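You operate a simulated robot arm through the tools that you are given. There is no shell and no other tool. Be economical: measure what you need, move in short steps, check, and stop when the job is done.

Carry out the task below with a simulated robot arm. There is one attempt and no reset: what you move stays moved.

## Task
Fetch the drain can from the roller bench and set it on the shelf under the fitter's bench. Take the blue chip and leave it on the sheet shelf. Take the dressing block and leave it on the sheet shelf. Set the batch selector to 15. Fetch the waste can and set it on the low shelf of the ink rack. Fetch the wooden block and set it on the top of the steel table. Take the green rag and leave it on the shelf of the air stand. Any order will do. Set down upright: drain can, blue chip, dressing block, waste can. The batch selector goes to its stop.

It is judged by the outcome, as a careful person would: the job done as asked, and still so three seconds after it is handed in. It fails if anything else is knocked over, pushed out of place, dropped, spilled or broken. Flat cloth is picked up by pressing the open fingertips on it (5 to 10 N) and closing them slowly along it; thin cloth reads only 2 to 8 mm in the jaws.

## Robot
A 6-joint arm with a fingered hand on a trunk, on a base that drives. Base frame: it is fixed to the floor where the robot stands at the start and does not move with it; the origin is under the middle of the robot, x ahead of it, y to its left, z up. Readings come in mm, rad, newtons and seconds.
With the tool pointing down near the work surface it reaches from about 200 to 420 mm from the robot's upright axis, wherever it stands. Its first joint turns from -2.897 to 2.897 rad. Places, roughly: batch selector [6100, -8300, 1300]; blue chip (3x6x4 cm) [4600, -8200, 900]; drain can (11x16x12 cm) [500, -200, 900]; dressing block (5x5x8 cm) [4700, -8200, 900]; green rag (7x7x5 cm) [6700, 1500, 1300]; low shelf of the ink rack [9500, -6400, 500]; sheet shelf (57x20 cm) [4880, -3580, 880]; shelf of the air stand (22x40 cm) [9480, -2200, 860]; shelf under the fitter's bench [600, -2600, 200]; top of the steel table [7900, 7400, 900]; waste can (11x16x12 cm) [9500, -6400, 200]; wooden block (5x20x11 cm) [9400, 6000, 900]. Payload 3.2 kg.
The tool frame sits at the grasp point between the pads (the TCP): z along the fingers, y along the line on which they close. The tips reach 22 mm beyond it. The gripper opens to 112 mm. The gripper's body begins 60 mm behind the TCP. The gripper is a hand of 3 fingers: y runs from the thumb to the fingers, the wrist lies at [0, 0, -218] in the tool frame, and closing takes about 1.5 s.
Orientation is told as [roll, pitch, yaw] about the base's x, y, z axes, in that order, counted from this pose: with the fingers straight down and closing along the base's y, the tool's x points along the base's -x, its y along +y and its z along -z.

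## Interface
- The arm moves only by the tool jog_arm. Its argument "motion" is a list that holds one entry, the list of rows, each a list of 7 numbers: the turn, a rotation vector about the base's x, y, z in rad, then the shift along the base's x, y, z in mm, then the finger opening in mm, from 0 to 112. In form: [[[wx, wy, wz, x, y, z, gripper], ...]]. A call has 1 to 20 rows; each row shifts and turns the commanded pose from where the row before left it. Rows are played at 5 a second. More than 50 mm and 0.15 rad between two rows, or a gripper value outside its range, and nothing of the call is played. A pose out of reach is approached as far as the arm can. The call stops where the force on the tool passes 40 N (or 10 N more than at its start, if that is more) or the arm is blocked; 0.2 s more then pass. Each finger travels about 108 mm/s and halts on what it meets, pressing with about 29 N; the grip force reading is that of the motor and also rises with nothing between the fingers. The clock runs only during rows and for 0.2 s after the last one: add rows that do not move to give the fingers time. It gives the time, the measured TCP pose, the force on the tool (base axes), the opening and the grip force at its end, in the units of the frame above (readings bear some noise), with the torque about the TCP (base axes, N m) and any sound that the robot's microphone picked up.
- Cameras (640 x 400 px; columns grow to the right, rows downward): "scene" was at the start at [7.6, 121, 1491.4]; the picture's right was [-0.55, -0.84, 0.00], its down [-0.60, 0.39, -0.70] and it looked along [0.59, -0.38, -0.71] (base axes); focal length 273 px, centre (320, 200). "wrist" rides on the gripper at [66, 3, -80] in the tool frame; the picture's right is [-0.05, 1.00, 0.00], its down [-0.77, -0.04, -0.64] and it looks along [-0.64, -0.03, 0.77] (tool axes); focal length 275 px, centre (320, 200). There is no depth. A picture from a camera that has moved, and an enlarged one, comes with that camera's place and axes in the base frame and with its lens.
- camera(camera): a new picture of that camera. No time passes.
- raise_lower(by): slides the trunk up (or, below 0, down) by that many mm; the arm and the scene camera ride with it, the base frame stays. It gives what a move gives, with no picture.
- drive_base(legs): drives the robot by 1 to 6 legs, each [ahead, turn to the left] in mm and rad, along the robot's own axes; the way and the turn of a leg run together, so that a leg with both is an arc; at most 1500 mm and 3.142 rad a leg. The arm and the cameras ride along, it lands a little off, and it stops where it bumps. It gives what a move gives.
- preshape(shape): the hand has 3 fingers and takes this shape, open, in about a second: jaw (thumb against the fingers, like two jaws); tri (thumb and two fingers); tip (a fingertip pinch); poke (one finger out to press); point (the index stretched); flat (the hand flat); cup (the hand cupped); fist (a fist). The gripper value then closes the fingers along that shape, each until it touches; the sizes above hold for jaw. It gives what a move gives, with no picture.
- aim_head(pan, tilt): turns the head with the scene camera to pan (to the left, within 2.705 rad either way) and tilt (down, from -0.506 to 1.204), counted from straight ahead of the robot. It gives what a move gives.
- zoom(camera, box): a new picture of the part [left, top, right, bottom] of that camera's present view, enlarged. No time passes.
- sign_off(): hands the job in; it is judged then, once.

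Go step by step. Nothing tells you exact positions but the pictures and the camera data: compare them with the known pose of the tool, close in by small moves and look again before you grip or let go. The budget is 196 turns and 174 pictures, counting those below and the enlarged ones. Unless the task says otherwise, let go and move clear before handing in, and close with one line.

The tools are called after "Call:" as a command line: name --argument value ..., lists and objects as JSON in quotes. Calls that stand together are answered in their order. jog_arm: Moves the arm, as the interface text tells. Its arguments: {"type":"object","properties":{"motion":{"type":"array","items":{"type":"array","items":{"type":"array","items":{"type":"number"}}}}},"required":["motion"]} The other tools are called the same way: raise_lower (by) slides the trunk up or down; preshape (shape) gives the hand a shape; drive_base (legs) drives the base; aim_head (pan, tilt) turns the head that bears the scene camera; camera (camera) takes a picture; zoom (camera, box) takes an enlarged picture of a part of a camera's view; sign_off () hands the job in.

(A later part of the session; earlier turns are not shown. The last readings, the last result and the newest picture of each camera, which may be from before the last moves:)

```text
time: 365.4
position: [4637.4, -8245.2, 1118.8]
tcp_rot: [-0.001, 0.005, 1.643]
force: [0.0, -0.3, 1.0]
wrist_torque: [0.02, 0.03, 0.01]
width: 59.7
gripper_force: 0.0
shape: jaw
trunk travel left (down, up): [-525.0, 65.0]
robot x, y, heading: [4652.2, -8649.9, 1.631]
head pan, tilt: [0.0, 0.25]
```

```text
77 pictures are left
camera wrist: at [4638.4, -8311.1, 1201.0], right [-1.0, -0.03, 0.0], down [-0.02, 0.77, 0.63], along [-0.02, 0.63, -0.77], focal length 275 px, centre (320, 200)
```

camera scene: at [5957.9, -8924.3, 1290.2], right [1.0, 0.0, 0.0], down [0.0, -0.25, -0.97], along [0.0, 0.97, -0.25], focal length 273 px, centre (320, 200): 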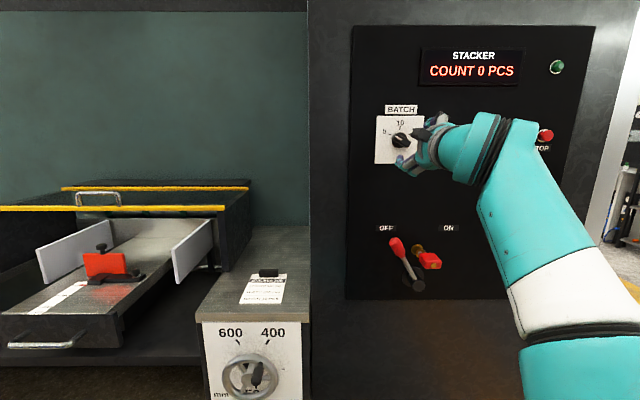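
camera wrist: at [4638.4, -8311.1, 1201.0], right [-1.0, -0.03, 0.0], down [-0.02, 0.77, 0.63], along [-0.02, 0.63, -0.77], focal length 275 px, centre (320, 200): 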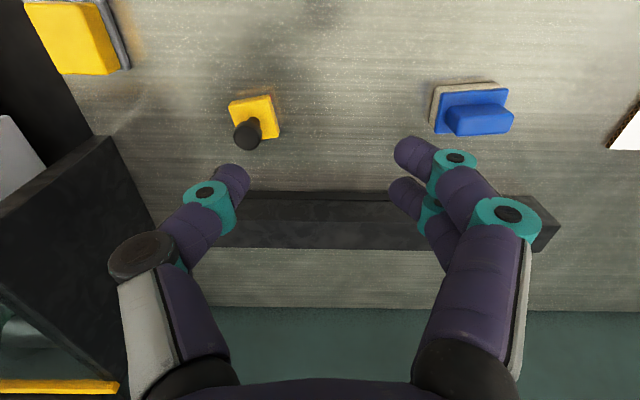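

The dressing block is at (4713,-8175), with knob top near z 935. I'll inch the base forward and move over it.

Call:
drive_base --legs '[[60, 0]]'

Call:
jog_arm --motion '[[[0, 0, 0, 25, 0, -40, 70], [0, 0, 0, 25, 0, -40, 70], [0, 0, 0, 25, 10, -30, 70], [0, 0, 0, 0, 0, 0, 70]]]'

Call:
camera --camera "wrist"

```text
time: 366.3
position: [4633.6, -8185.6, 1119.8]
tcp_rot: [-0.001, 0.005, 1.642]
force: [0.1, 1.0, 0.3]
wrist_torque: [-0.01, 0.02, 0.04]
width: 59.3
gripper_force: 0.0
shape: jaw
trunk travel left (down, up): [-525.0, 65.0]
robot x, y, heading: [4650.4, -8588.3, 1.641]
head pan, tilt: [0.0, 0.25]
```

```text
time: 367.3
position: [4708.8, -8176.7, 1009.0]
tcp_rot: [0.0, 0.004, 1.642]
force: [-0.2, 0.3, 0.4]
wrist_torque: [-0.01, -0.02, 0.0]
width: 69.8
gripper_force: 0.0
shape: jaw
trunk travel left (down, up): [-525.0, 65.0]
robot x, y, heading: [4649.2, -8590.5, 1.641]
head pan, tilt: [0.0, 0.25]
```

```text
76 pictures are left
camera wrist: at [4709.8, -8242.2, 1091.2], right [-1.0, -0.03, 0.0], down [-0.02, 0.77, 0.63], along [-0.02, 0.63, -0.77], focal length 275 px, centre (320, 200)
```

wrist: 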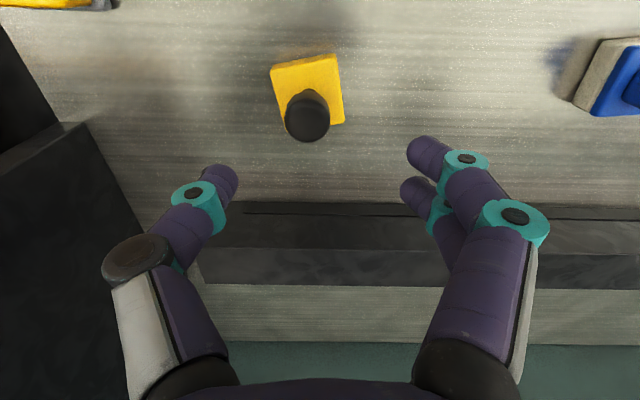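

Call:
jog_arm --motion '[[[0, 0, 0, 6, 2, -30, 70], [0, 0, 0, 0, 0, -30, 70], [0, 0, 0, 0, 0, -28, 70], [0, 0, 0, 0, 0, 0, 50], [0, 0, 0, 0, 0, 0, 35], [0, 0, 0, 0, 0, 0, 20], [0, 0, 0, 0, 0, 0, 10], [0, 0, 0, 0, 0, 0, 10], [0, 0, 0, 0, 0, 0, 10]]]'

Call:
camera --camera "wrist"

```text
time: 369.3
position: [4715.3, -8175.0, 922.1]
tcp_rot: [0.001, 0.003, 1.644]
force: [0.3, 0.3, 1.4]
wrist_torque: [0.11, 0.03, -0.04]
width: 13.9
gripper_force: 29.0
shape: jaw
trunk travel left (down, up): [-525.0, 65.0]
robot x, y, heading: [4648.0, -8590.7, 1.64]
head pan, tilt: [0.0, 0.25]
```

```text
75 pictures are left
camera wrist: at [4716.1, -8240.6, 1003.6], right [-1.0, -0.03, 0.0], down [-0.02, 0.77, 0.63], along [-0.02, 0.63, -0.77], focal length 275 px, centre (320, 200)
```

wrist: 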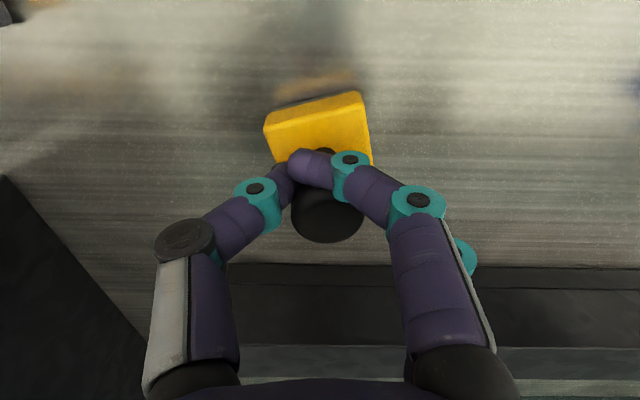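

The knob sits about 10 mm further in than the pads. I'll open, shift and regrip.

Call:
jog_arm --motion '[[[0, 0, 0, 0, 0, 0, 30], [0, 0, 0, 0, 0, 0, 50], [0, 0, 0, 0, 0, 0, 70], [0, 0, 0, 0, 0, 0, 70], [0, 0, 0, 0, 0, 0, 70]]]'

Call:
camera --camera "wrist"

```text
time: 370.5
position: [4715.9, -8175.1, 920.9]
tcp_rot: [-0.001, 0.004, 1.642]
force: [-0.1, 0.1, -1.1]
wrist_torque: [-0.03, -0.02, 0.0]
width: 69.4
gripper_force: 0.1
shape: jaw
trunk travel left (down, up): [-525.0, 65.0]
robot x, y, heading: [4650.5, -8590.5, 1.644]
head pan, tilt: [0.0, 0.25]
```

```text
74 pictures are left
camera wrist: at [4716.0, -8240.6, 1003.5], right [-1.0, -0.03, 0.0], down [-0.02, 0.77, 0.63], along [-0.02, 0.63, -0.77], focal length 275 px, centre (320, 200)
```

wrist: 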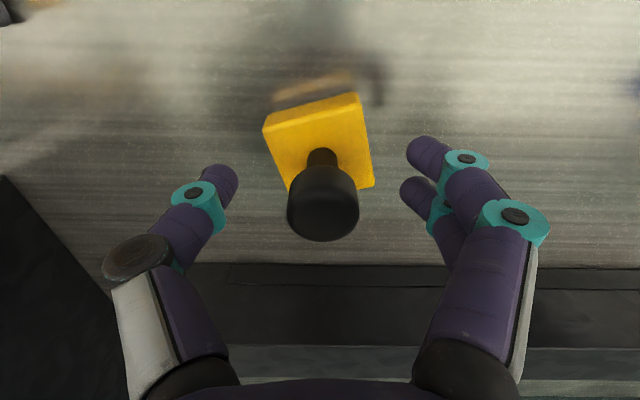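

Call:
jog_arm --motion '[[[0, 0, 0, -1, 9, -7, 70], [0, 0, 0, 0, 0, 0, 50], [0, 0, 0, 0, 0, 0, 35], [0, 0, 0, 0, 0, 0, 22], [0, 0, 0, 0, 0, 0, 12], [0, 0, 0, 0, 0, 0, 10], [0, 0, 0, 0, 0, 0, 10]]]'

Call:
camera --camera "wrist"

```text
time: 372.1
position: [4715.2, -8165.5, 914.4]
tcp_rot: [0.001, 0.004, 1.642]
force: [-0.3, -0.6, -2.3]
wrist_torque: [-0.03, 0.0, 0.0]
width: 12.9
gripper_force: 29.2
shape: jaw
trunk travel left (down, up): [-525.0, 65.0]
robot x, y, heading: [4648.9, -8591.2, 1.641]
head pan, tilt: [0.0, 0.25]
```

```text
73 pictures are left
camera wrist: at [4715.6, -8231.1, 996.1], right [-1.0, -0.03, 0.0], down [-0.02, 0.77, 0.63], along [-0.02, 0.63, -0.77], focal length 275 px, centre (320, 200)
```

wrist: 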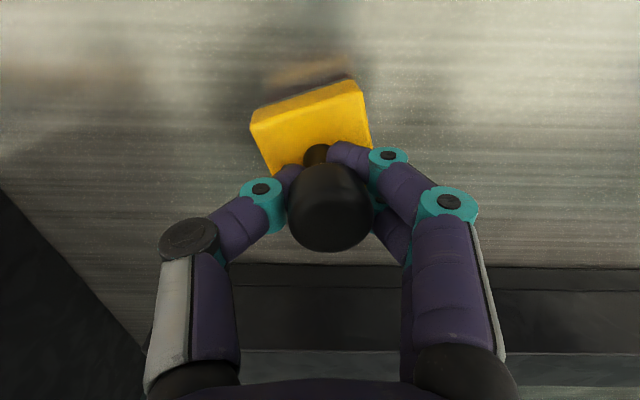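

The fingers now close symmetrically around the stem below the knob. Lifting.

Call:
jog_arm --motion '[[[0, 0, 0, 0, 0, 10, 8], [0, 0, 0, 0, 0, 25, 8], [0, 0, 0, 0, 0, 40, 8], [0, 0, 0, 0, -20, 40, 8], [0, 0, 0, 0, -40, 25, 8], [0, 0, 0, 0, 0, 0, 8]]]'

Call:
camera --camera "wrist"

```text
time: 373.5
position: [4714.0, -8225.6, 1055.0]
tcp_rot: [-0.001, 0.004, 1.643]
force: [-0.2, -0.2, -2.4]
wrist_torque: [0.0, -0.02, -0.01]
width: 12.3
gripper_force: 29.2
shape: jaw
trunk travel left (down, up): [-525.0, 65.0]
robot x, y, heading: [4649.0, -8590.6, 1.639]
head pan, tilt: [0.0, 0.25]
```

```text
72 pictures are left
camera wrist: at [4714.6, -8290.4, 1136.6], right [-1.0, -0.03, 0.0], down [-0.02, 0.77, 0.63], along [-0.02, 0.63, -0.77], focal length 275 px, centre (320, 200)
```

wrist: 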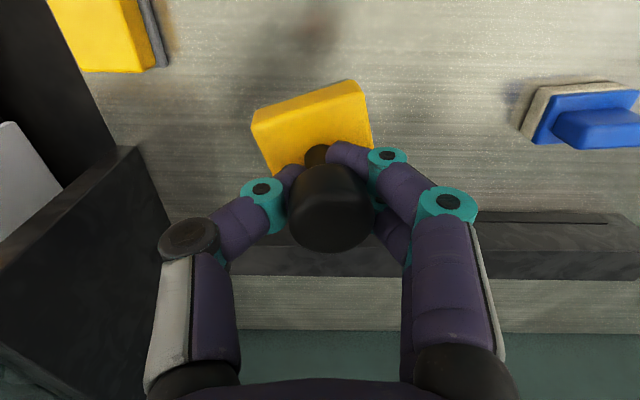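

Call:
drive_base --legs '[[-340, 0], [0, -1.64], [1450, 0], [1120, 0], [0, 1.58]]'

Call:
drive_base --legs '[[1480, 0], [1480, 0], [1450, 0], [0, 1.57]]'

```text
time: 395.4
position: [7296.6, -8528.8, 1054.5]
tcp_rot: [-0.001, 0.005, 1.578]
force: [0.5, -0.4, -2.6]
wrist_torque: [-0.04, 0.0, -0.02]
width: 12.1
gripper_force: 29.0
shape: jaw
trunk travel left (down, up): [-525.0, 65.0]
robot x, y, heading: [7210.4, -8892.2, 1.576]
head pan, tilt: [0.0, 0.25]
```

```text
time: 420.4
position: [6788.6, -4354.2, 1054.5]
tcp_rot: [-0.001, 0.003, 3.124]
force: [-0.9, -0.1, -1.8]
wrist_torque: [0.01, 0.0, 0.0]
width: 11.8
gripper_force: 29.3
shape: jaw
trunk travel left (down, up): [-525.0, 65.0]
robot x, y, heading: [7146.4, -4451.2, 3.12]
head pan, tilt: [0.0, 0.25]
```

Call:
drive_base --legs '[[1200, 0], [1040, 0], [0, -1.55], [430, 0]]'

Call:
camera --camera "wrist"

Call:
aim_head --pan 0.0 --tilt 0.55

Call:
camera --camera "scene"

```text
time: 437.5
position: [4960.0, -3641.5, 1053.8]
tcp_rot: [0.0, 0.002, 1.604]
force: [0.9, 0.7, -2.2]
wrist_torque: [-0.02, 0.01, 0.0]
width: 11.5
gripper_force: 28.9
shape: jaw
trunk travel left (down, up): [-525.0, 65.0]
robot x, y, heading: [4881.9, -4006.7, 1.599]
head pan, tilt: [0.0, 0.25]
```

```text
71 pictures are left
camera wrist: at [4957.6, -3706.6, 1136.3], right [-1.0, 0.01, 0.0], down [0.01, 0.77, 0.63], along [0.01, 0.63, -0.77], focal length 275 px, centre (320, 200)
```

wrist: 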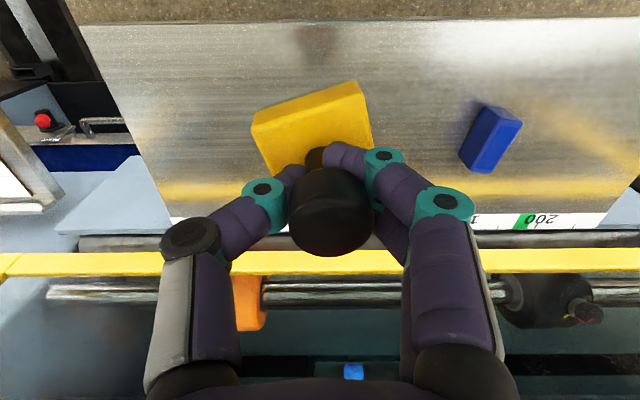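

```text
time: 438.3
position: [4959.2, -3642.0, 1054.5]
tcp_rot: [0.0, 0.005, 1.603]
force: [-0.7, 0.2, -2.6]
wrist_torque: [-0.01, 0.01, 0.0]
width: 11.6
gripper_force: 28.8
shape: jaw
trunk travel left (down, up): [-525.0, 65.0]
robot x, y, heading: [4879.3, -4008.1, 1.601]
head pan, tilt: [0.0, 0.55]
```

```text
70 pictures are left
camera scene: at [4713.0, -3980.5, 1512.5], right [1.0, 0.03, 0.0], down [0.01, -0.52, -0.85], along [-0.02, 0.85, -0.52], focal length 273 px, centre (320, 200)
```

scene: 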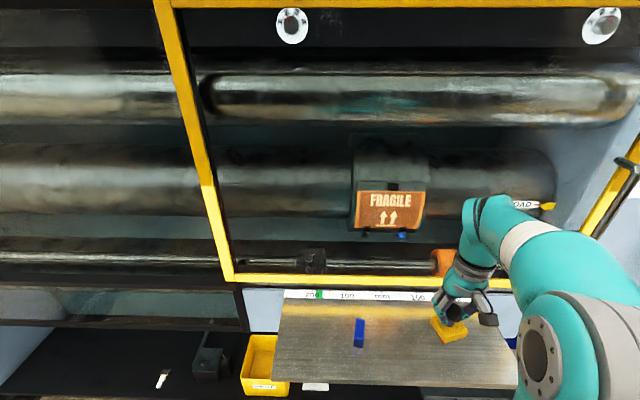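

Chip still standing. I'll move to mid-shelf and lower the block to just above the surface.

Call:
jog_arm --motion '[[[0, 0, 0, 5, 20, -25, 8], [0, 0, 0, 5, 20, -25, 8], [0, 0, 0, 0, 0, -30, 8], [0, 0, 0, 0, 0, -22, 8], [0, 0, 0, 0, 0, 0, 8]]]'

Call:
jog_arm --motion '[[[0, 0, 0, 0, 0, -4, 8], [0, 0, 0, 0, 0, -3, 8], [0, 0, 0, 0, 0, 0, 8]]]'

Call:
jog_arm --motion '[[[0, 0, 0, 0, 0, -3, 8], [0, 0, 0, 0, 0, 0, 8]]]'

Call:
jog_arm --motion '[[[0, 0, 0, 0, 0, -3, 8], [0, 0, 0, 0, 0, 0, 8]]]'

Call:
camera --camera "wrist"

```text
time: 439.5
position: [4968.8, -3602.0, 953.9]
tcp_rot: [-0.001, 0.002, 1.604]
force: [0.8, -0.3, -2.1]
wrist_torque: [0.0, 0.01, 0.02]
width: 11.1
gripper_force: 28.9
shape: jaw
trunk travel left (down, up): [-525.0, 65.0]
robot x, y, heading: [4878.5, -4003.1, 1.597]
head pan, tilt: [0.0, 0.55]
```

```text
time: 440.3
position: [4969.3, -3602.4, 944.3]
tcp_rot: [-0.001, 0.003, 1.602]
force: [-0.1, -0.2, -2.7]
wrist_torque: [0.0, 0.01, 0.02]
width: 11.5
gripper_force: 28.5
shape: jaw
trunk travel left (down, up): [-525.0, 65.0]
robot x, y, heading: [4882.5, -4004.0, 1.601]
head pan, tilt: [0.0, 0.55]
```

```text
time: 440.9
position: [4969.6, -3601.3, 942.8]
tcp_rot: [0.0, 0.003, 1.604]
force: [-0.4, -0.2, -1.0]
wrist_torque: [0.02, -0.01, 0.05]
width: 11.2
gripper_force: 29.0
shape: jaw
trunk travel left (down, up): [-525.0, 65.0]
robot x, y, heading: [4880.6, -4005.2, 1.597]
head pan, tilt: [0.0, 0.55]
```

```text
time: 441.5
position: [4967.6, -3602.0, 939.0]
tcp_rot: [0.0, 0.003, 1.603]
force: [0.7, 0.5, -3.0]
wrist_torque: [-0.01, 0.04, -0.03]
width: 11.6
gripper_force: 28.6
shape: jaw
trunk travel left (down, up): [-525.0, 65.0]
robot x, y, heading: [4879.1, -4004.9, 1.6]
head pan, tilt: [0.0, 0.55]
```

```text
69 pictures are left
camera wrist: at [4967.4, -3667.8, 1020.7], right [-1.0, 0.01, 0.0], down [0.01, 0.77, 0.63], along [0.01, 0.63, -0.77], focal length 275 px, centre (320, 200)
```

wrist: 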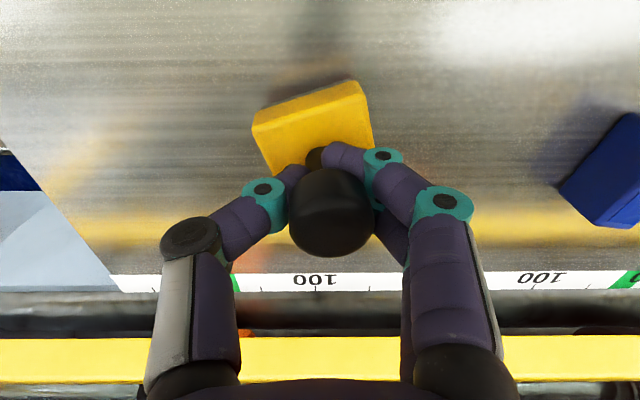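

Call:
jog_arm --motion '[[[0, 0, 0, 0, 0, -3, 8], [0, 0, 0, 0, 0, 0, 8]]]'

Call:
jog_arm --motion '[[[0, 0, 0, 0, 0, -3, 8], [0, 0, 0, 0, 0, 0, 8]]]'

Call:
camera --camera "wrist"

```text
time: 442.1
position: [4970.4, -3603.1, 935.9]
tcp_rot: [0.0, 0.004, 1.603]
force: [0.2, -0.5, -2.2]
wrist_torque: [0.0, 0.0, 0.05]
width: 11.7
gripper_force: 29.3
shape: jaw
trunk travel left (down, up): [-525.0, 65.0]
robot x, y, heading: [4879.7, -4007.1, 1.599]
head pan, tilt: [0.0, 0.55]
```

```text
time: 442.7
position: [4968.8, -3601.3, 932.7]
tcp_rot: [-0.001, 0.002, 1.605]
force: [-0.9, 0.1, -0.8]
wrist_torque: [0.03, 0.06, 0.03]
width: 11.5
gripper_force: 29.1
shape: jaw
trunk travel left (down, up): [-525.0, 65.0]
robot x, y, heading: [4878.6, -4003.5, 1.597]
head pan, tilt: [0.0, 0.55]
```

```text
68 pictures are left
camera wrist: at [4968.3, -3667.7, 1015.0], right [-1.0, 0.01, 0.0], down [0.01, 0.77, 0.63], along [0.01, 0.63, -0.77], focal length 275 px, centre (320, 200)
```

wrist: 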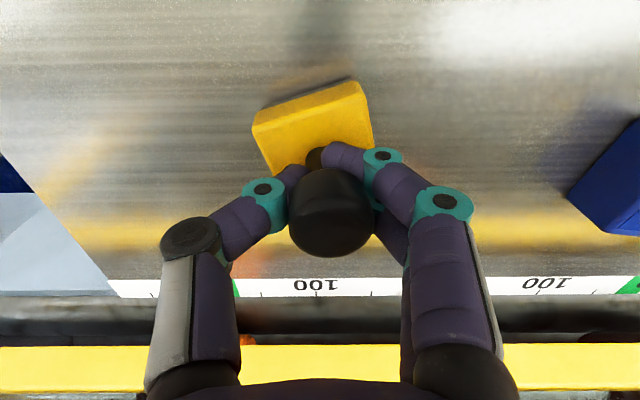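

Call:
jog_arm --motion '[[[0, 0, 0, 0, 0, -2, 8], [0, 0, 0, 0, 0, 0, 8]]]'

Call:
jog_arm --motion '[[[0, 0, 0, 0, 0, -2, 8], [0, 0, 0, 0, 0, 0, 8]]]'

```text
time: 443.3
position: [4970.5, -3602.7, 932.3]
tcp_rot: [-0.001, 0.002, 1.604]
force: [2.4, -0.5, 6.8]
wrist_torque: [0.08, 0.13, 0.02]
width: 11.4
gripper_force: 28.8
shape: jaw
trunk travel left (down, up): [-525.0, 65.0]
robot x, y, heading: [4879.9, -4004.6, 1.593]
head pan, tilt: [0.0, 0.55]
```

```text
time: 443.9
position: [4970.1, -3602.6, 929.8]
tcp_rot: [0.0, -0.001, 1.605]
force: [3.4, 0.7, 16.6]
wrist_torque: [0.11, 0.32, -0.01]
width: 12.0
gripper_force: 29.3
shape: jaw
trunk travel left (down, up): [-525.0, 65.0]
robot x, y, heading: [4879.9, -4005.6, 1.597]
head pan, tilt: [0.0, 0.55]
```

Seated. I'll open and rise straight up.

Call:
jog_arm --motion '[[[0, 0, 0, 0, 0, 1, 8], [0, 0, 0, 0, 0, 0, 25], [0, 0, 0, 0, 0, 0, 45], [0, 0, 0, 0, 0, 0, 65], [0, 0, 0, 0, 0, 0, 75], [0, 0, 0, 0, 0, 0, 75], [0, 0, 0, 0, 0, 20, 75], [0, 0, 0, 0, 0, 40, 75], [0, 0, 0, 0, 0, 45, 75], [0, 0, 0, 0, 0, 45, 75], [0, 0, 0, 0, 0, 0, 75]]]'

Call:
camera --camera "wrist"

```text
time: 446.3
position: [4967.8, -3599.9, 1079.8]
tcp_rot: [0.0, 0.004, 1.605]
force: [0.0, -0.3, -0.3]
wrist_torque: [-0.02, 0.0, -0.01]
width: 74.7
gripper_force: 0.1
shape: jaw
trunk travel left (down, up): [-525.0, 65.0]
robot x, y, heading: [4878.3, -4003.3, 1.596]
head pan, tilt: [0.0, 0.55]
```

```text
67 pictures are left
camera wrist: at [4966.0, -3666.5, 1162.0], right [-1.0, 0.01, 0.0], down [0.01, 0.77, 0.63], along [0.01, 0.63, -0.77], focal length 275 px, centre (320, 200)
```

wrist: 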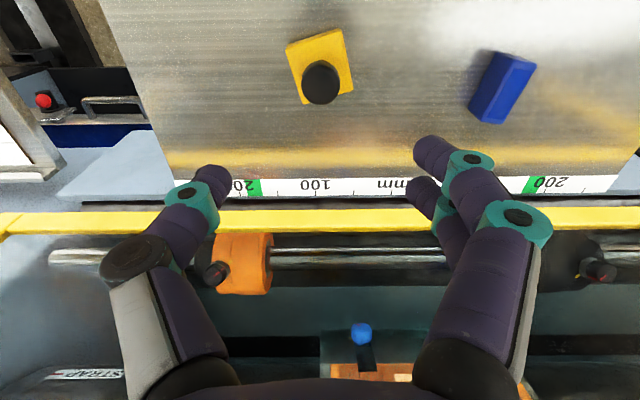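

Both pieces stand on the sheet shelf. Next: the ink rack at (9500,-6400).

Call:
drive_base --legs '[[-450, 0], [0, -1.6], [1450, 0], [980, 0], [0, -1.1], [1450, 0]]'

Call:
drive_base --legs '[[680, 0], [0, 1.1]]'

Call:
aim_head --pan 0.0 --tilt 0.4

Call:
camera --camera "scene"

```text
time: 473.9
position: [8085.7, -6146.6, 1077.9]
tcp_rot: [0.001, 0.004, -1.076]
force: [-0.7, -0.7, -0.2]
wrist_torque: [0.02, 0.03, -0.02]
width: 74.7
gripper_force: 0.0
shape: jaw
trunk travel left (down, up): [-525.0, 65.0]
robot x, y, heading: [7985.8, -5746.5, -1.078]
head pan, tilt: [0.0, 0.55]
```

```text
time: 480.5
position: [8716.3, -6436.8, 1080.2]
tcp_rot: [-0.001, 0.003, 0.042]
force: [-0.1, -0.8, 0.4]
wrist_torque: [-0.01, 0.02, 0.01]
width: 74.5
gripper_force: 0.0
shape: jaw
trunk travel left (down, up): [-525.0, 65.0]
robot x, y, heading: [8309.8, -6349.1, 0.034]
head pan, tilt: [0.0, 0.55]
```

```text
time: 481.2
position: [8716.0, -6435.8, 1080.5]
tcp_rot: [0.0, 0.004, 0.041]
force: [0.4, 0.0, 0.3]
wrist_torque: [-0.01, -0.04, 0.03]
width: 75.0
gripper_force: 0.0
shape: jaw
trunk travel left (down, up): [-525.0, 65.0]
robot x, y, heading: [8313.1, -6350.0, 0.04]
head pan, tilt: [0.0, 0.4]
```

```text
66 pictures are left
camera scene: at [8338.2, -6184.9, 1526.1], right [0.04, -1.0, 0.0], down [-0.39, -0.01, -0.92], along [0.92, 0.03, -0.39], focal length 273 px, centre (320, 200)
```

scene: 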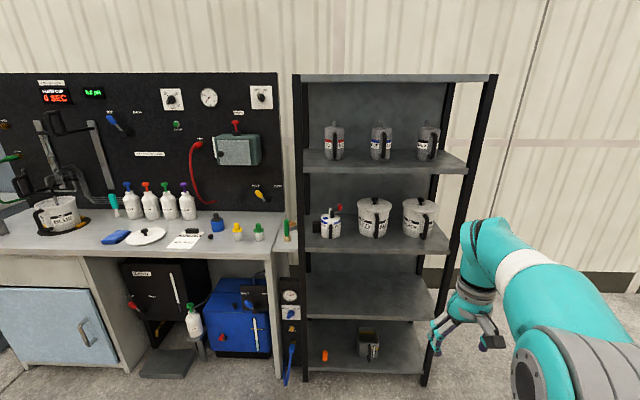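

The waste can stands on the bottom shelf, and the low shelf above it is empty. Zooming.

Call:
zoom --camera "scene" --box '[290, 230, 460, 395]'

```text
2.42 times, centred on (375, 312) of scene
camera zoom: at [8338.2, -6184.9, 1526.1], right [0.04, -1.0, 0.0], down [-0.39, -0.01, -0.92], along [0.92, 0.03, -0.39], focal length 661 px, centre (187, -73)
```

zoom: 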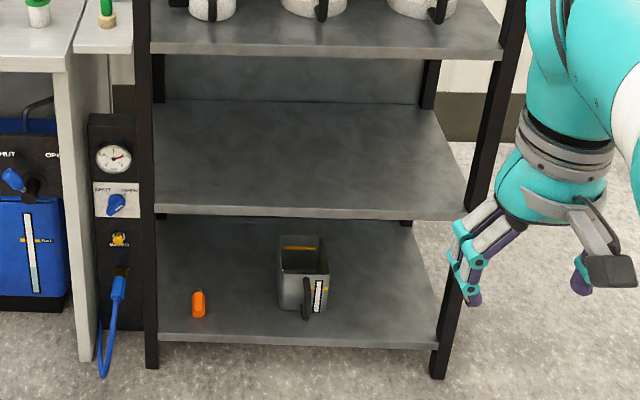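

The bottom shelf is at z≈113, the low shelf at z≈490, and the rack front at x≈9335. The can's near rim is at about (9410,-6412,235), handle toward me. I'll lower the trunk here and test how low the arm goes when tilted.

Call:
raise_lower --by -400

Call:
raise_lower --by -120

Call:
jog_arm --motion '[[[0, -0.1, 0, 25, 0, -30, 75], [0, -0.1, 0, 25, 0, -30, 75], [0, -0.1, 0, 25, 0, -40, 75], [0, -0.1, 0, 25, 0, -40, 75], [0, -0.1, 0, 20, 0, -45, 75], [0, 0, 0, 10, 0, -45, 75], [0, 0, 0, 10, 0, -45, 75], [0, 0, 0, 0, 0, 0, 75]]]'

Call:
camera --camera "wrist"

```text
time: 485.0
position: [8716.0, -6435.9, 679.9]
tcp_rot: [0.001, 0.003, 0.042]
force: [0.6, -0.4, -0.1]
wrist_torque: [0.0, -0.02, 0.01]
width: 74.8
gripper_force: 0.0
shape: jaw
trunk travel left (down, up): [-125.0, 465.0]
robot x, y, heading: [8310.7, -6348.1, 0.036]
head pan, tilt: [0.0, 0.4]
```

```text
time: 486.5
position: [8716.8, -6435.5, 559.3]
tcp_rot: [0.0, 0.003, 0.042]
force: [0.6, 0.5, 0.6]
wrist_torque: [-0.03, -0.04, 0.03]
width: 74.8
gripper_force: 0.1
shape: jaw
trunk travel left (down, up): [-5.0, 585.0]
robot x, y, heading: [8315.1, -6349.6, 0.036]
head pan, tilt: [0.0, 0.4]
```

```text
time: 488.3
position: [8867.2, -6435.8, 291.8]
tcp_rot: [-0.023, -0.488, 0.047]
force: [-0.2, -0.5, 0.0]
wrist_torque: [0.01, 0.02, 0.0]
width: 74.8
gripper_force: 0.1
shape: jaw
out of reach, approached as far as the arm can: row 7
trunk travel left (down, up): [-5.0, 585.0]
robot x, y, heading: [8312.9, -6352.4, 0.036]
head pan, tilt: [0.0, 0.4]
```

```text
64 pictures are left
camera wrist: at [8770.3, -6434.2, 333.3], right [0.01, 1.0, 0.0], down [0.38, 0.0, 0.92], along [0.92, 0.0, -0.38], focal length 275 px, centre (320, 200)
```

wrist: 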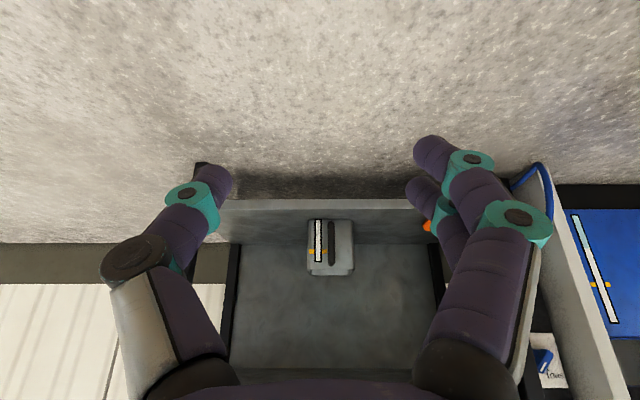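

Call:
jog_arm --motion '[[[0, 0, 0, 25, 0, -25, 75], [0, 0, 0, 25, 0, -25, 75], [0, 0, 0, 20, 0, -25, 75], [0, 0, 0, 0, 0, 0, 75]]]'

```text
time: 489.3
position: [8936.7, -6438.1, 216.3]
tcp_rot: [-0.023, -0.494, 0.046]
force: [-0.2, 0.3, -0.1]
wrist_torque: [0.0, 0.01, -0.01]
width: 74.8
gripper_force: 0.1
shape: jaw
trunk travel left (down, up): [-5.0, 585.0]
robot x, y, heading: [8311.1, -6352.2, 0.035]
head pan, tilt: [0.0, 0.4]
```

It reaches z≈216 at this tilt. I'll align laterally, drive closer and look at the handle.

Call:
jog_arm --motion '[[[0.022, 0, -0.04, 0, 26, 0, 112], [0, 0, 0, 0, 0, 0, 112]]]'

Call:
drive_base --legs '[[310, -0.03]]'

Call:
camera --camera "wrist"

```text
time: 489.9
position: [8938.6, -6410.3, 216.9]
tcp_rot: [0.005, -0.496, -0.005]
force: [0.5, 0.9, 0.6]
wrist_torque: [0.04, 0.03, -0.02]
width: 111.5
gripper_force: 0.1
shape: jaw
trunk travel left (down, up): [-5.0, 585.0]
robot x, y, heading: [8311.1, -6352.4, 0.04]
head pan, tilt: [0.0, 0.4]
```

```text
time: 492.0
position: [9244.1, -6422.8, 216.4]
tcp_rot: [0.0, -0.497, -0.036]
force: [-0.2, 0.0, 0.1]
wrist_torque: [0.04, -0.03, 0.01]
width: 111.8
gripper_force: 0.1
shape: jaw
trunk travel left (down, up): [-5.0, 585.0]
robot x, y, heading: [8623.9, -6344.1, 0.006]
head pan, tilt: [0.0, 0.4]
```

```text
63 pictures are left
camera wrist: at [9146.8, -6416.2, 257.1], right [0.08, 1.0, 0.02], down [0.37, -0.05, 0.93], along [0.92, -0.06, -0.38], focal length 275 px, centre (320, 200)
```

wrist: 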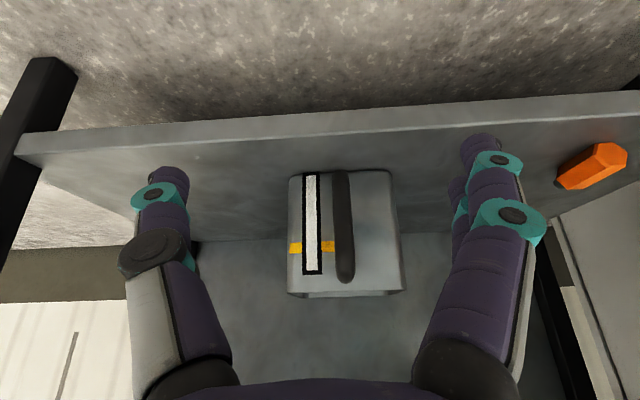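

The can's near rim centre is at (9410,-6411,238), handle facing me squarely. Target grasp ≈(9368,-6412,192). I'll lower and align first, then drive in.

Call:
jog_arm --motion '[[[0, 0, 0.05, 15, 6, -12, 112], [0, 0, 0, 15, 5, -12, 112], [0, 0, 0, 0, 0, 0, 112]]]'

Call:
drive_base --legs '[[60, 0]]'

Call:
camera --camera "wrist"

```text
time: 492.8
position: [9275.4, -6410.5, 192.4]
tcp_rot: [0.004, -0.495, 0.013]
force: [-0.6, 0.6, 0.0]
wrist_torque: [-0.01, -0.04, 0.01]
width: 111.7
gripper_force: 0.1
shape: jaw
trunk travel left (down, up): [-5.0, 585.0]
robot x, y, heading: [8622.1, -6347.9, 0.009]
head pan, tilt: [0.0, 0.4]
```

```text
time: 493.8
position: [9335.2, -6411.2, 192.5]
tcp_rot: [0.002, -0.498, 0.013]
force: [0.4, -0.1, -0.4]
wrist_torque: [0.02, -0.04, 0.01]
width: 112.0
gripper_force: 0.1
shape: jaw
trunk travel left (down, up): [-5.0, 585.0]
robot x, y, heading: [8679.8, -6345.5, 0.004]
head pan, tilt: [0.0, 0.4]
```

```text
62 pictures are left
camera wrist: at [9237.2, -6409.6, 233.3], right [0.03, 1.0, 0.02], down [0.38, -0.03, 0.93], along [0.93, -0.02, -0.38], focal length 275 px, centre (320, 200)
```

wrist: 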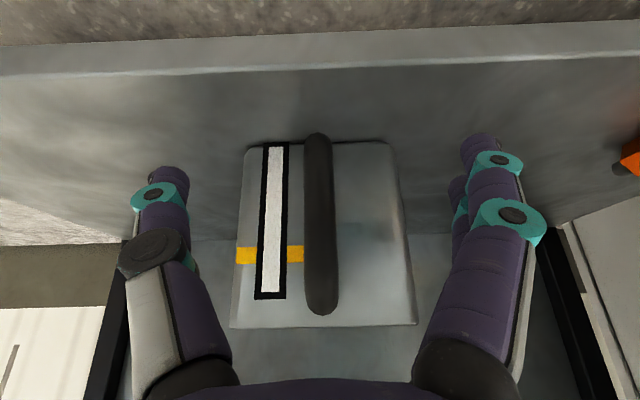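

Call:
drive_base --legs '[[33, 0]]'

Call:
jog_arm --motion '[[[0, 0, 0, 0, 0, 0, 80], [0, 0, 0, 0, 0, 0, 50], [0, 0, 0, 0, 0, 0, 25], [0, 0, 0, 0, 0, 0, 15], [0, 0, 0, 0, 0, 0, 5], [0, 0, 0, 0, 0, 0, 5], [0, 0, 0, 0, 0, 0, 5], [0, 0, 0, 0, 0, 0, 5]]]'

Call:
camera --camera "wrist"

```text
time: 494.6
position: [9367.3, -6411.3, 193.0]
tcp_rot: [0.003, -0.499, 0.014]
force: [0.8, 0.6, 0.5]
wrist_torque: [0.01, 0.03, 0.01]
width: 111.7
gripper_force: 0.1
shape: jaw
trunk travel left (down, up): [-5.0, 585.0]
robot x, y, heading: [8714.5, -6341.8, 0.005]
head pan, tilt: [0.0, 0.4]
```

```text
time: 496.4
position: [9366.5, -6410.7, 192.6]
tcp_rot: [0.004, -0.497, 0.015]
force: [0.1, 0.1, -1.2]
wrist_torque: [0.04, 0.06, -0.04]
width: 0.8
gripper_force: 28.7
shape: jaw
trunk travel left (down, up): [-5.0, 585.0]
robot x, y, heading: [8711.0, -6345.8, 0.006]
head pan, tilt: [0.0, 0.4]
```

```text
61 pictures are left
camera wrist: at [9270.3, -6409.2, 233.2], right [0.03, 1.0, 0.02], down [0.38, -0.03, 0.93], along [0.93, -0.02, -0.38], focal length 275 px, centre (320, 200)
```

wrist: 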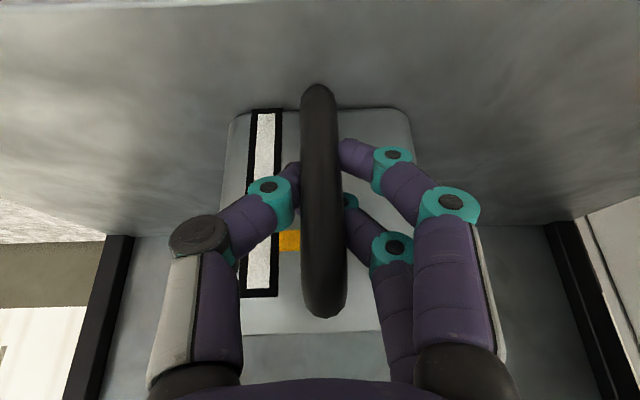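

Same grip as with the drain can. Lifting 25 mm with the trunk.

Call:
raise_lower --by 28

Call:
camera --camera "wrist"

```text
time: 497.1
position: [9368.1, -6410.8, 221.2]
tcp_rot: [0.001, -0.497, 0.013]
force: [-0.7, -1.0, 0.1]
wrist_torque: [0.02, -0.03, -0.01]
width: 0.0
gripper_force: 29.2
shape: jaw
trunk travel left (down, up): [-33.0, 557.0]
robot x, y, heading: [8710.9, -6346.7, 0.007]
head pan, tilt: [0.0, 0.4]
```

```text
60 pictures are left
camera wrist: at [9270.3, -6409.3, 261.5], right [0.03, 1.0, 0.02], down [0.38, -0.03, 0.93], along [0.93, -0.02, -0.38], focal length 275 px, centre (320, 200)
```

wrist: 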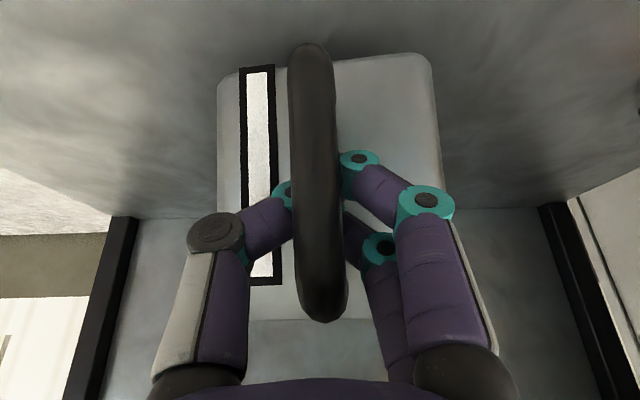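

It slipped into the hook again, so I was slightly too deep. I'll lower, open, and re-look.

Call:
raise_lower --by -28

Call:
jog_arm --motion '[[[0, 0, 0, 0, 0, 0, 40], [0, 0, 0, 0, 0, 0, 80], [0, 0, 0, 0, 0, 0, 112], [0, 0, 0, 0, 0, 0, 112], [0, 0, 0, 0, 0, 0, 112], [0, 0, 0, 0, 0, 0, 112]]]'

Call:
camera --camera "wrist"

```text
time: 497.9
position: [9367.7, -6410.7, 192.1]
tcp_rot: [0.004, -0.498, 0.014]
force: [-0.2, -0.9, -0.9]
wrist_torque: [0.02, -0.04, 0.01]
width: 0.0
gripper_force: 28.6
shape: jaw
trunk travel left (down, up): [-5.0, 585.0]
robot x, y, heading: [8714.8, -6346.5, 0.002]
head pan, tilt: [0.0, 0.4]
```

```text
time: 499.3
position: [9367.8, -6411.1, 193.0]
tcp_rot: [0.004, -0.498, 0.014]
force: [0.0, 0.2, 0.5]
wrist_torque: [-0.02, -0.02, 0.0]
width: 112.1
gripper_force: 0.1
shape: jaw
trunk travel left (down, up): [-5.0, 585.0]
robot x, y, heading: [8711.1, -6343.8, 0.004]
head pan, tilt: [0.0, 0.4]
```

```text
59 pictures are left
camera wrist: at [9270.3, -6409.2, 233.3], right [0.03, 1.0, 0.02], down [0.38, -0.03, 0.93], along [0.93, -0.02, -0.38], focal length 275 px, centre (320, 200)
```

wrist: 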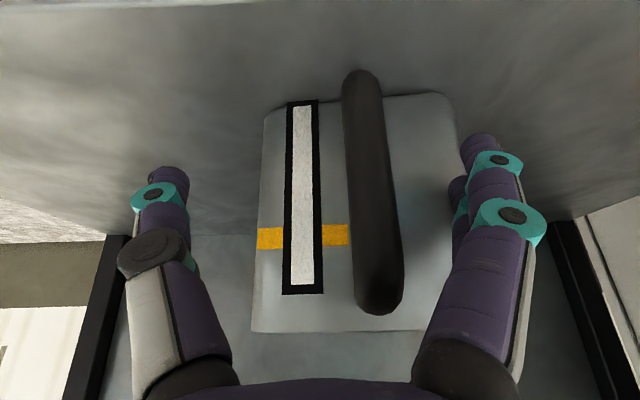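

The can slid about 18 mm in +y. I'll re-centre on the bar, a few mm shallower, and regrip.

Call:
jog_arm --motion '[[[0, 0, 0, -8, 10, 0, 112], [0, 0, 0, 0, 9, 0, 112], [0, 0, 0, 0, 0, 0, 112]]]'

Call:
camera --camera "wrist"

```text
time: 500.1
position: [9358.9, -6391.9, 191.4]
tcp_rot: [0.002, -0.498, 0.015]
force: [0.2, -0.6, -0.2]
wrist_torque: [-0.01, -0.01, 0.02]
width: 112.0
gripper_force: 0.1
shape: jaw
trunk travel left (down, up): [-5.0, 585.0]
robot x, y, heading: [8709.9, -6346.5, 0.005]
head pan, tilt: [0.0, 0.4]
```

```text
58 pictures are left
camera wrist: at [9261.4, -6390.3, 233.4], right [0.03, 1.0, 0.02], down [0.38, -0.03, 0.93], along [0.93, -0.02, -0.38], focal length 275 px, centre (320, 200)
```

wrist: 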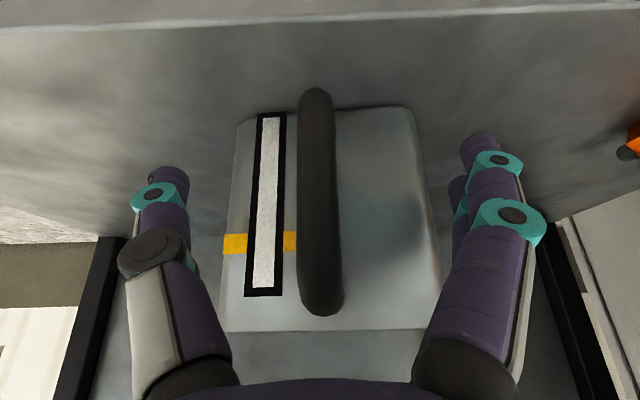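

Call:
jog_arm --motion '[[[0, 0, 0, 0, 0, 0, 80], [0, 0, 0, 0, 0, 0, 50], [0, 0, 0, 0, 0, 0, 25], [0, 0, 0, 0, 0, 0, 15], [0, 0, 0, 0, 0, 0, 5], [0, 0, 0, 0, 0, 0, 5], [0, 0, 0, 0, 0, 0, 5], [0, 0, 0, 0, 0, 0, 5]]]'

Call:
camera --camera "wrist"

```text
time: 501.9
position: [9358.5, -6392.2, 192.5]
tcp_rot: [0.004, -0.498, 0.014]
force: [-0.3, -0.5, 0.0]
wrist_torque: [0.0, 0.07, 0.01]
width: 0.6
gripper_force: 28.7
shape: jaw
trunk travel left (down, up): [-5.0, 585.0]
robot x, y, heading: [8712.4, -6344.7, 0.008]
head pan, tilt: [0.0, 0.4]
```

```text
57 pictures are left
camera wrist: at [9261.4, -6390.4, 233.2], right [0.03, 1.0, 0.02], down [0.38, -0.03, 0.93], along [0.93, -0.02, -0.38], focal length 275 px, centre (320, 200)
```

wrist: 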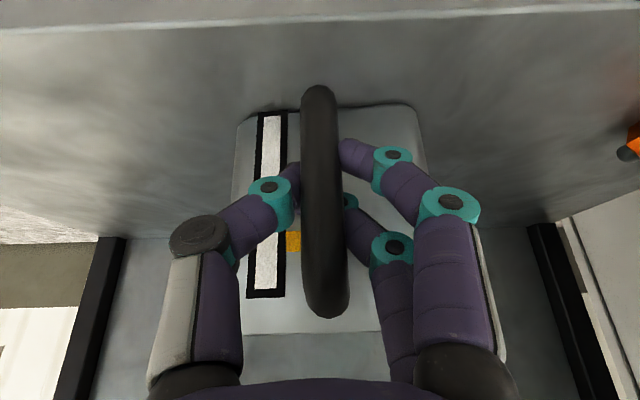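

Still slightly too deep (width 0.6). Opening a bit, backing 7 mm, re-closing.

Call:
jog_arm --motion '[[[0, 0, 0, 0, 0, 0, 30], [0, 0, 0, 0, 0, 0, 45], [0, 0, 0, 0, 0, 0, 45], [0, 0, 0, -8, 0, 0, 45], [0, 0, 0, 0, 0, 0, 25], [0, 0, 0, 0, 0, 0, 12], [0, 0, 0, 0, 0, 0, 5], [0, 0, 0, 0, 0, 0, 2], [0, 0, 0, 0, 0, 0, 2]]]'

Call:
zoom --camera "wrist" --box '[220, 80, 480, 280]'

```text
time: 503.9
position: [9350.8, -6392.2, 193.3]
tcp_rot: [0.004, -0.497, 0.014]
force: [0.4, -0.4, 0.0]
wrist_torque: [0.03, 0.09, -0.01]
width: 6.8
gripper_force: 29.2
shape: jaw
trunk travel left (down, up): [-5.0, 585.0]
robot x, y, heading: [8710.9, -6343.6, 0.005]
head pan, tilt: [0.0, 0.4]
```

```text
2.00 times, centred on (350, 180) of wrist
camera zoom: at [9253.6, -6390.6, 233.1], right [0.03, 1.0, 0.02], down [0.38, -0.03, 0.93], along [0.93, -0.02, -0.38], focal length 551 px, centre (260, 240)
```

zoom: 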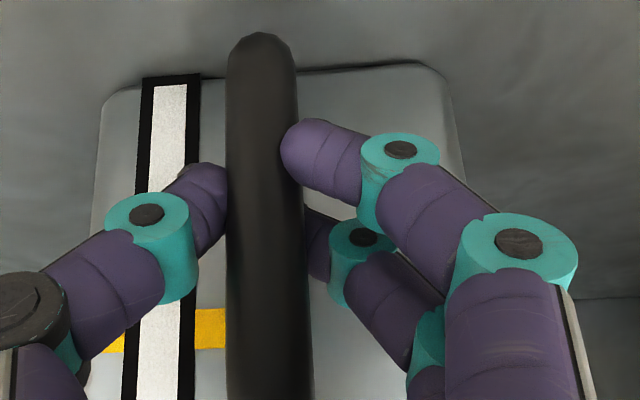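

A proper three-point pinch now (width 6.8). Lift test.

Call:
raise_lower --by 25

Call:
camera --camera "wrist"

```text
time: 504.6
position: [9350.0, -6392.1, 218.3]
tcp_rot: [0.005, -0.494, 0.014]
force: [-0.1, 0.5, -2.3]
wrist_torque: [-0.03, 0.18, 0.0]
width: 6.5
gripper_force: 29.7
shape: jaw
trunk travel left (down, up): [-30.0, 560.0]
robot x, y, heading: [8713.1, -6345.0, 0.003]
head pan, tilt: [0.0, 0.4]
```

```text
55 pictures are left
camera wrist: at [9253.6, -6390.7, 258.1], right [0.03, 1.0, 0.02], down [0.38, -0.03, 0.93], along [0.93, -0.02, -0.38], focal length 275 px, centre (320, 200)
```

wrist: 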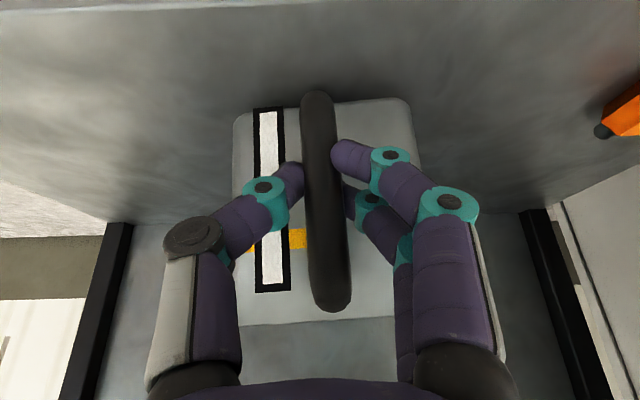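

Lifted cleanly. I'll back out, raise to low-shelf height, and look.

Call:
drive_base --legs '[[-320, 0]]'

Call:
raise_lower --by 395

Call:
camera --camera "wrist"

Call:
camera --camera "scene"

```text
time: 506.7
position: [9028.2, -6391.8, 217.3]
tcp_rot: [0.002, -0.495, 0.02]
force: [0.0, -0.7, -1.6]
wrist_torque: [-0.03, 0.17, 0.05]
width: 6.3
gripper_force: 28.9
shape: jaw
trunk travel left (down, up): [-30.0, 560.0]
robot x, y, heading: [8391.1, -6345.4, 0.008]
head pan, tilt: [0.0, 0.4]
```

```text
time: 510.5
position: [9027.4, -6390.5, 611.3]
tcp_rot: [0.004, -0.497, 0.02]
force: [-0.1, 0.5, -1.8]
wrist_torque: [-0.02, 0.2, 0.0]
width: 6.5
gripper_force: 28.3
shape: jaw
trunk travel left (down, up): [-425.0, 165.0]
robot x, y, heading: [8393.7, -6344.0, 0.015]
head pan, tilt: [0.0, 0.4]
```

```text
54 pictures are left
camera wrist: at [8930.9, -6390.2, 653.0], right [0.02, 1.0, 0.02], down [0.38, -0.03, 0.93], along [0.93, -0.01, -0.38], focal length 275 px, centre (320, 200)
```

wrist: 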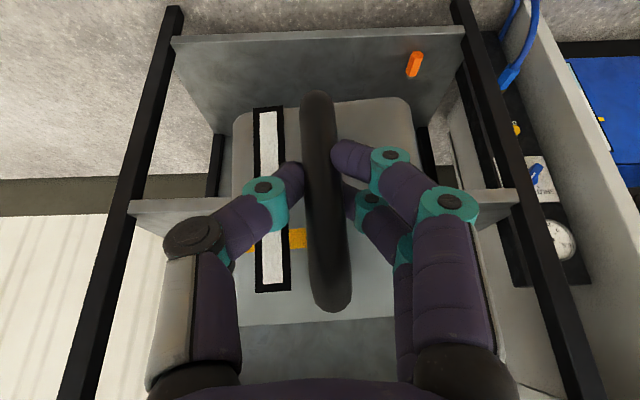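

```text
53 pictures are left
camera scene: at [8420.7, -6181.2, 1426.1], right [0.01, -1.0, 0.0], down [-0.39, 0.0, -0.92], along [0.92, 0.01, -0.39], focal length 273 px, centre (320, 200)
```

scene: 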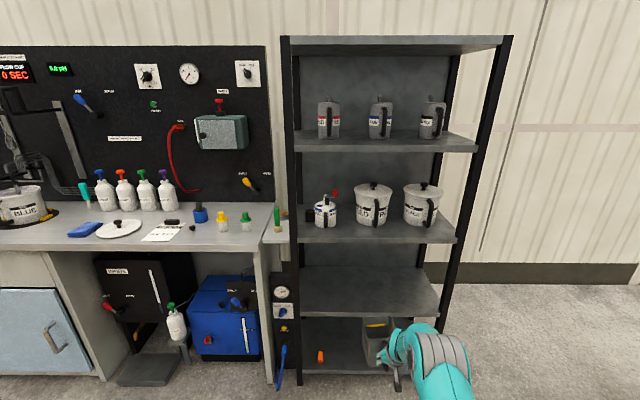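

Shelf top z≈495–500; the can bottom is at ≈531. Driving in.

Call:
drive_base --legs '[[200, 0]]'

Call:
drive_base --legs '[[130, 0]]'

Call:
camera --camera "wrist"

```text
time: 512.1
position: [9227.7, -6387.6, 611.5]
tcp_rot: [0.004, -0.495, 0.02]
force: [0.0, 0.8, -2.0]
wrist_torque: [-0.02, 0.21, -0.03]
width: 6.5
gripper_force: 28.4
shape: jaw
trunk travel left (down, up): [-425.0, 165.0]
robot x, y, heading: [8588.8, -6344.6, 0.011]
head pan, tilt: [0.0, 0.4]
```

```text
time: 513.4
position: [9356.1, -6388.1, 611.9]
tcp_rot: [0.003, -0.496, 0.019]
force: [-0.2, 0.1, -2.2]
wrist_torque: [0.03, 0.16, 0.0]
width: 6.5
gripper_force: 29.0
shape: jaw
trunk travel left (down, up): [-425.0, 165.0]
robot x, y, heading: [8720.4, -6341.2, 0.013]
head pan, tilt: [0.0, 0.4]
```

```text
52 pictures are left
camera wrist: at [9259.2, -6385.7, 652.9], right [0.02, 1.0, 0.02], down [0.38, -0.03, 0.93], along [0.93, -0.01, -0.38], focal length 275 px, centre (320, 200)
```

wrist: 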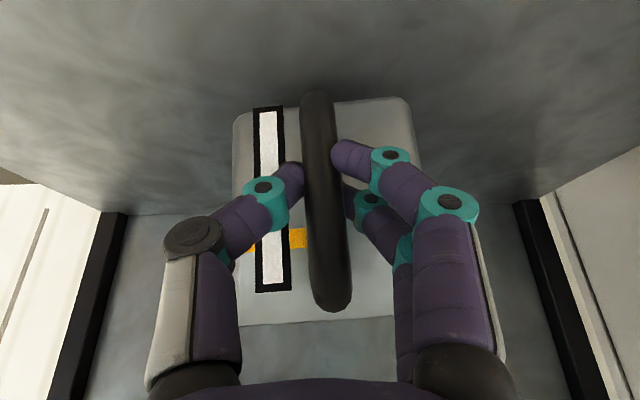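

Call:
raise_lower --by -22

Call:
raise_lower --by -7

Call:
raise_lower --by -5

Call:
raise_lower --by -4

Call:
camera --camera "wrist"

```text
time: 514.1
position: [9356.6, -6387.4, 589.6]
tcp_rot: [0.002, -0.495, 0.019]
force: [-0.1, 0.9, -2.1]
wrist_torque: [0.0, 0.15, -0.03]
width: 6.6
gripper_force: 29.1
shape: jaw
trunk travel left (down, up): [-403.0, 187.0]
robot x, y, heading: [8717.6, -6343.2, 0.01]
head pan, tilt: [0.0, 0.4]
```

```text
time: 514.6
position: [9356.9, -6385.9, 583.7]
tcp_rot: [0.004, -0.496, 0.019]
force: [0.1, -0.3, -2.2]
wrist_torque: [-0.01, 0.11, 0.02]
width: 6.5
gripper_force: 28.5
shape: jaw
trunk travel left (down, up): [-396.0, 194.0]
robot x, y, heading: [8720.2, -6341.3, 0.016]
head pan, tilt: [0.0, 0.4]
```

```text
time: 515.2
position: [9356.7, -6387.4, 577.7]
tcp_rot: [0.002, -0.494, 0.019]
force: [0.3, -0.6, -0.5]
wrist_torque: [0.03, 0.1, -0.03]
width: 6.2
gripper_force: 29.0
shape: jaw
trunk travel left (down, up): [-391.0, 199.0]
robot x, y, heading: [8714.4, -6344.3, 0.017]
head pan, tilt: [0.0, 0.4]
```

```text
time: 515.7
position: [9356.5, -6386.3, 574.9]
tcp_rot: [0.003, -0.497, 0.017]
force: [0.4, 0.1, -1.2]
wrist_torque: [-0.01, 0.07, 0.01]
width: 6.6
gripper_force: 28.9
shape: jaw
trunk travel left (down, up): [-387.0, 203.0]
robot x, y, heading: [8717.4, -6340.3, 0.01]
head pan, tilt: [0.0, 0.4]
```

```text
51 pictures are left
camera wrist: at [9259.1, -6385.6, 615.0], right [0.02, 1.0, 0.02], down [0.38, -0.03, 0.93], along [0.93, -0.01, -0.38], focal length 275 px, centre (320, 200)
```

wrist: 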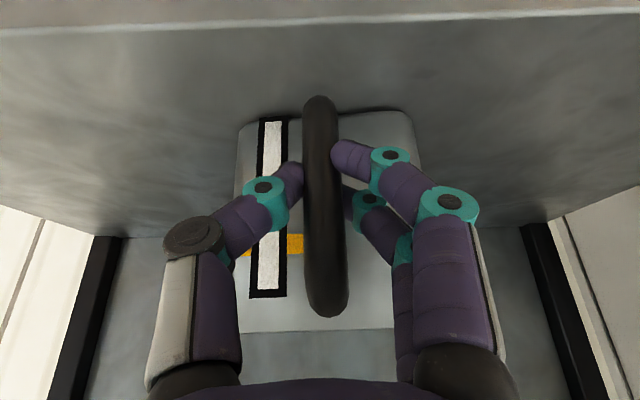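

The can is touching and starting to seat. One more few-mm lower, then release and back away.

Call:
raise_lower --by -4

Call:
jog_arm --motion '[[[0, 0, 0, 0, 0, 0, 25], [0, 0, 0, 0, 0, 0, 60], [0, 0, 0, 0, 0, 0, 90], [0, 0, 0, 0, 0, 0, 112], [0, 0, 0, 0, 0, 0, 112], [0, 0, 0, 0, 0, 0, 112]]]'

Call:
drive_base --legs '[[-130, 0]]'

Call:
camera --camera "wrist"

```text
time: 516.2
position: [9355.9, -6386.5, 571.2]
tcp_rot: [0.002, -0.498, 0.019]
force: [-2.2, 0.2, 4.9]
wrist_torque: [0.04, 0.06, -0.02]
width: 6.4
gripper_force: 28.7
shape: jaw
trunk travel left (down, up): [-383.0, 207.0]
robot x, y, heading: [8717.4, -6339.7, 0.014]
head pan, tilt: [0.0, 0.4]
```

```text
time: 517.6
position: [9356.7, -6387.0, 570.1]
tcp_rot: [0.003, -0.495, 0.019]
force: [0.0, 0.4, 1.1]
wrist_torque: [-0.01, 0.01, -0.05]
width: 111.8
gripper_force: 0.2
shape: jaw
trunk travel left (down, up): [-383.0, 207.0]
robot x, y, heading: [8718.2, -6344.6, 0.012]
head pan, tilt: [0.0, 0.4]
```

```text
time: 518.9
position: [9225.3, -6388.3, 570.0]
tcp_rot: [0.004, -0.497, 0.021]
force: [0.2, -0.4, -1.2]
wrist_torque: [0.0, -0.01, 0.03]
width: 112.0
gripper_force: 0.0
shape: jaw
trunk travel left (down, up): [-383.0, 207.0]
robot x, y, heading: [8582.6, -6347.6, 0.011]
head pan, tilt: [0.0, 0.4]
```

```text
50 pictures are left
camera wrist: at [9128.1, -6386.7, 611.1], right [0.02, 1.0, 0.02], down [0.38, -0.03, 0.93], along [0.93, -0.01, -0.38], focal length 275 px, centre (320, 200)
```

wrist: 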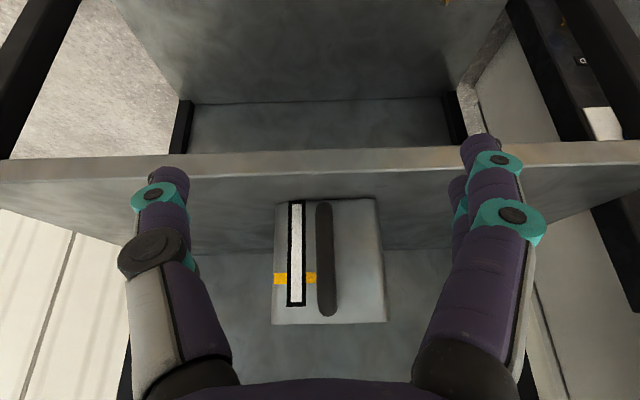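

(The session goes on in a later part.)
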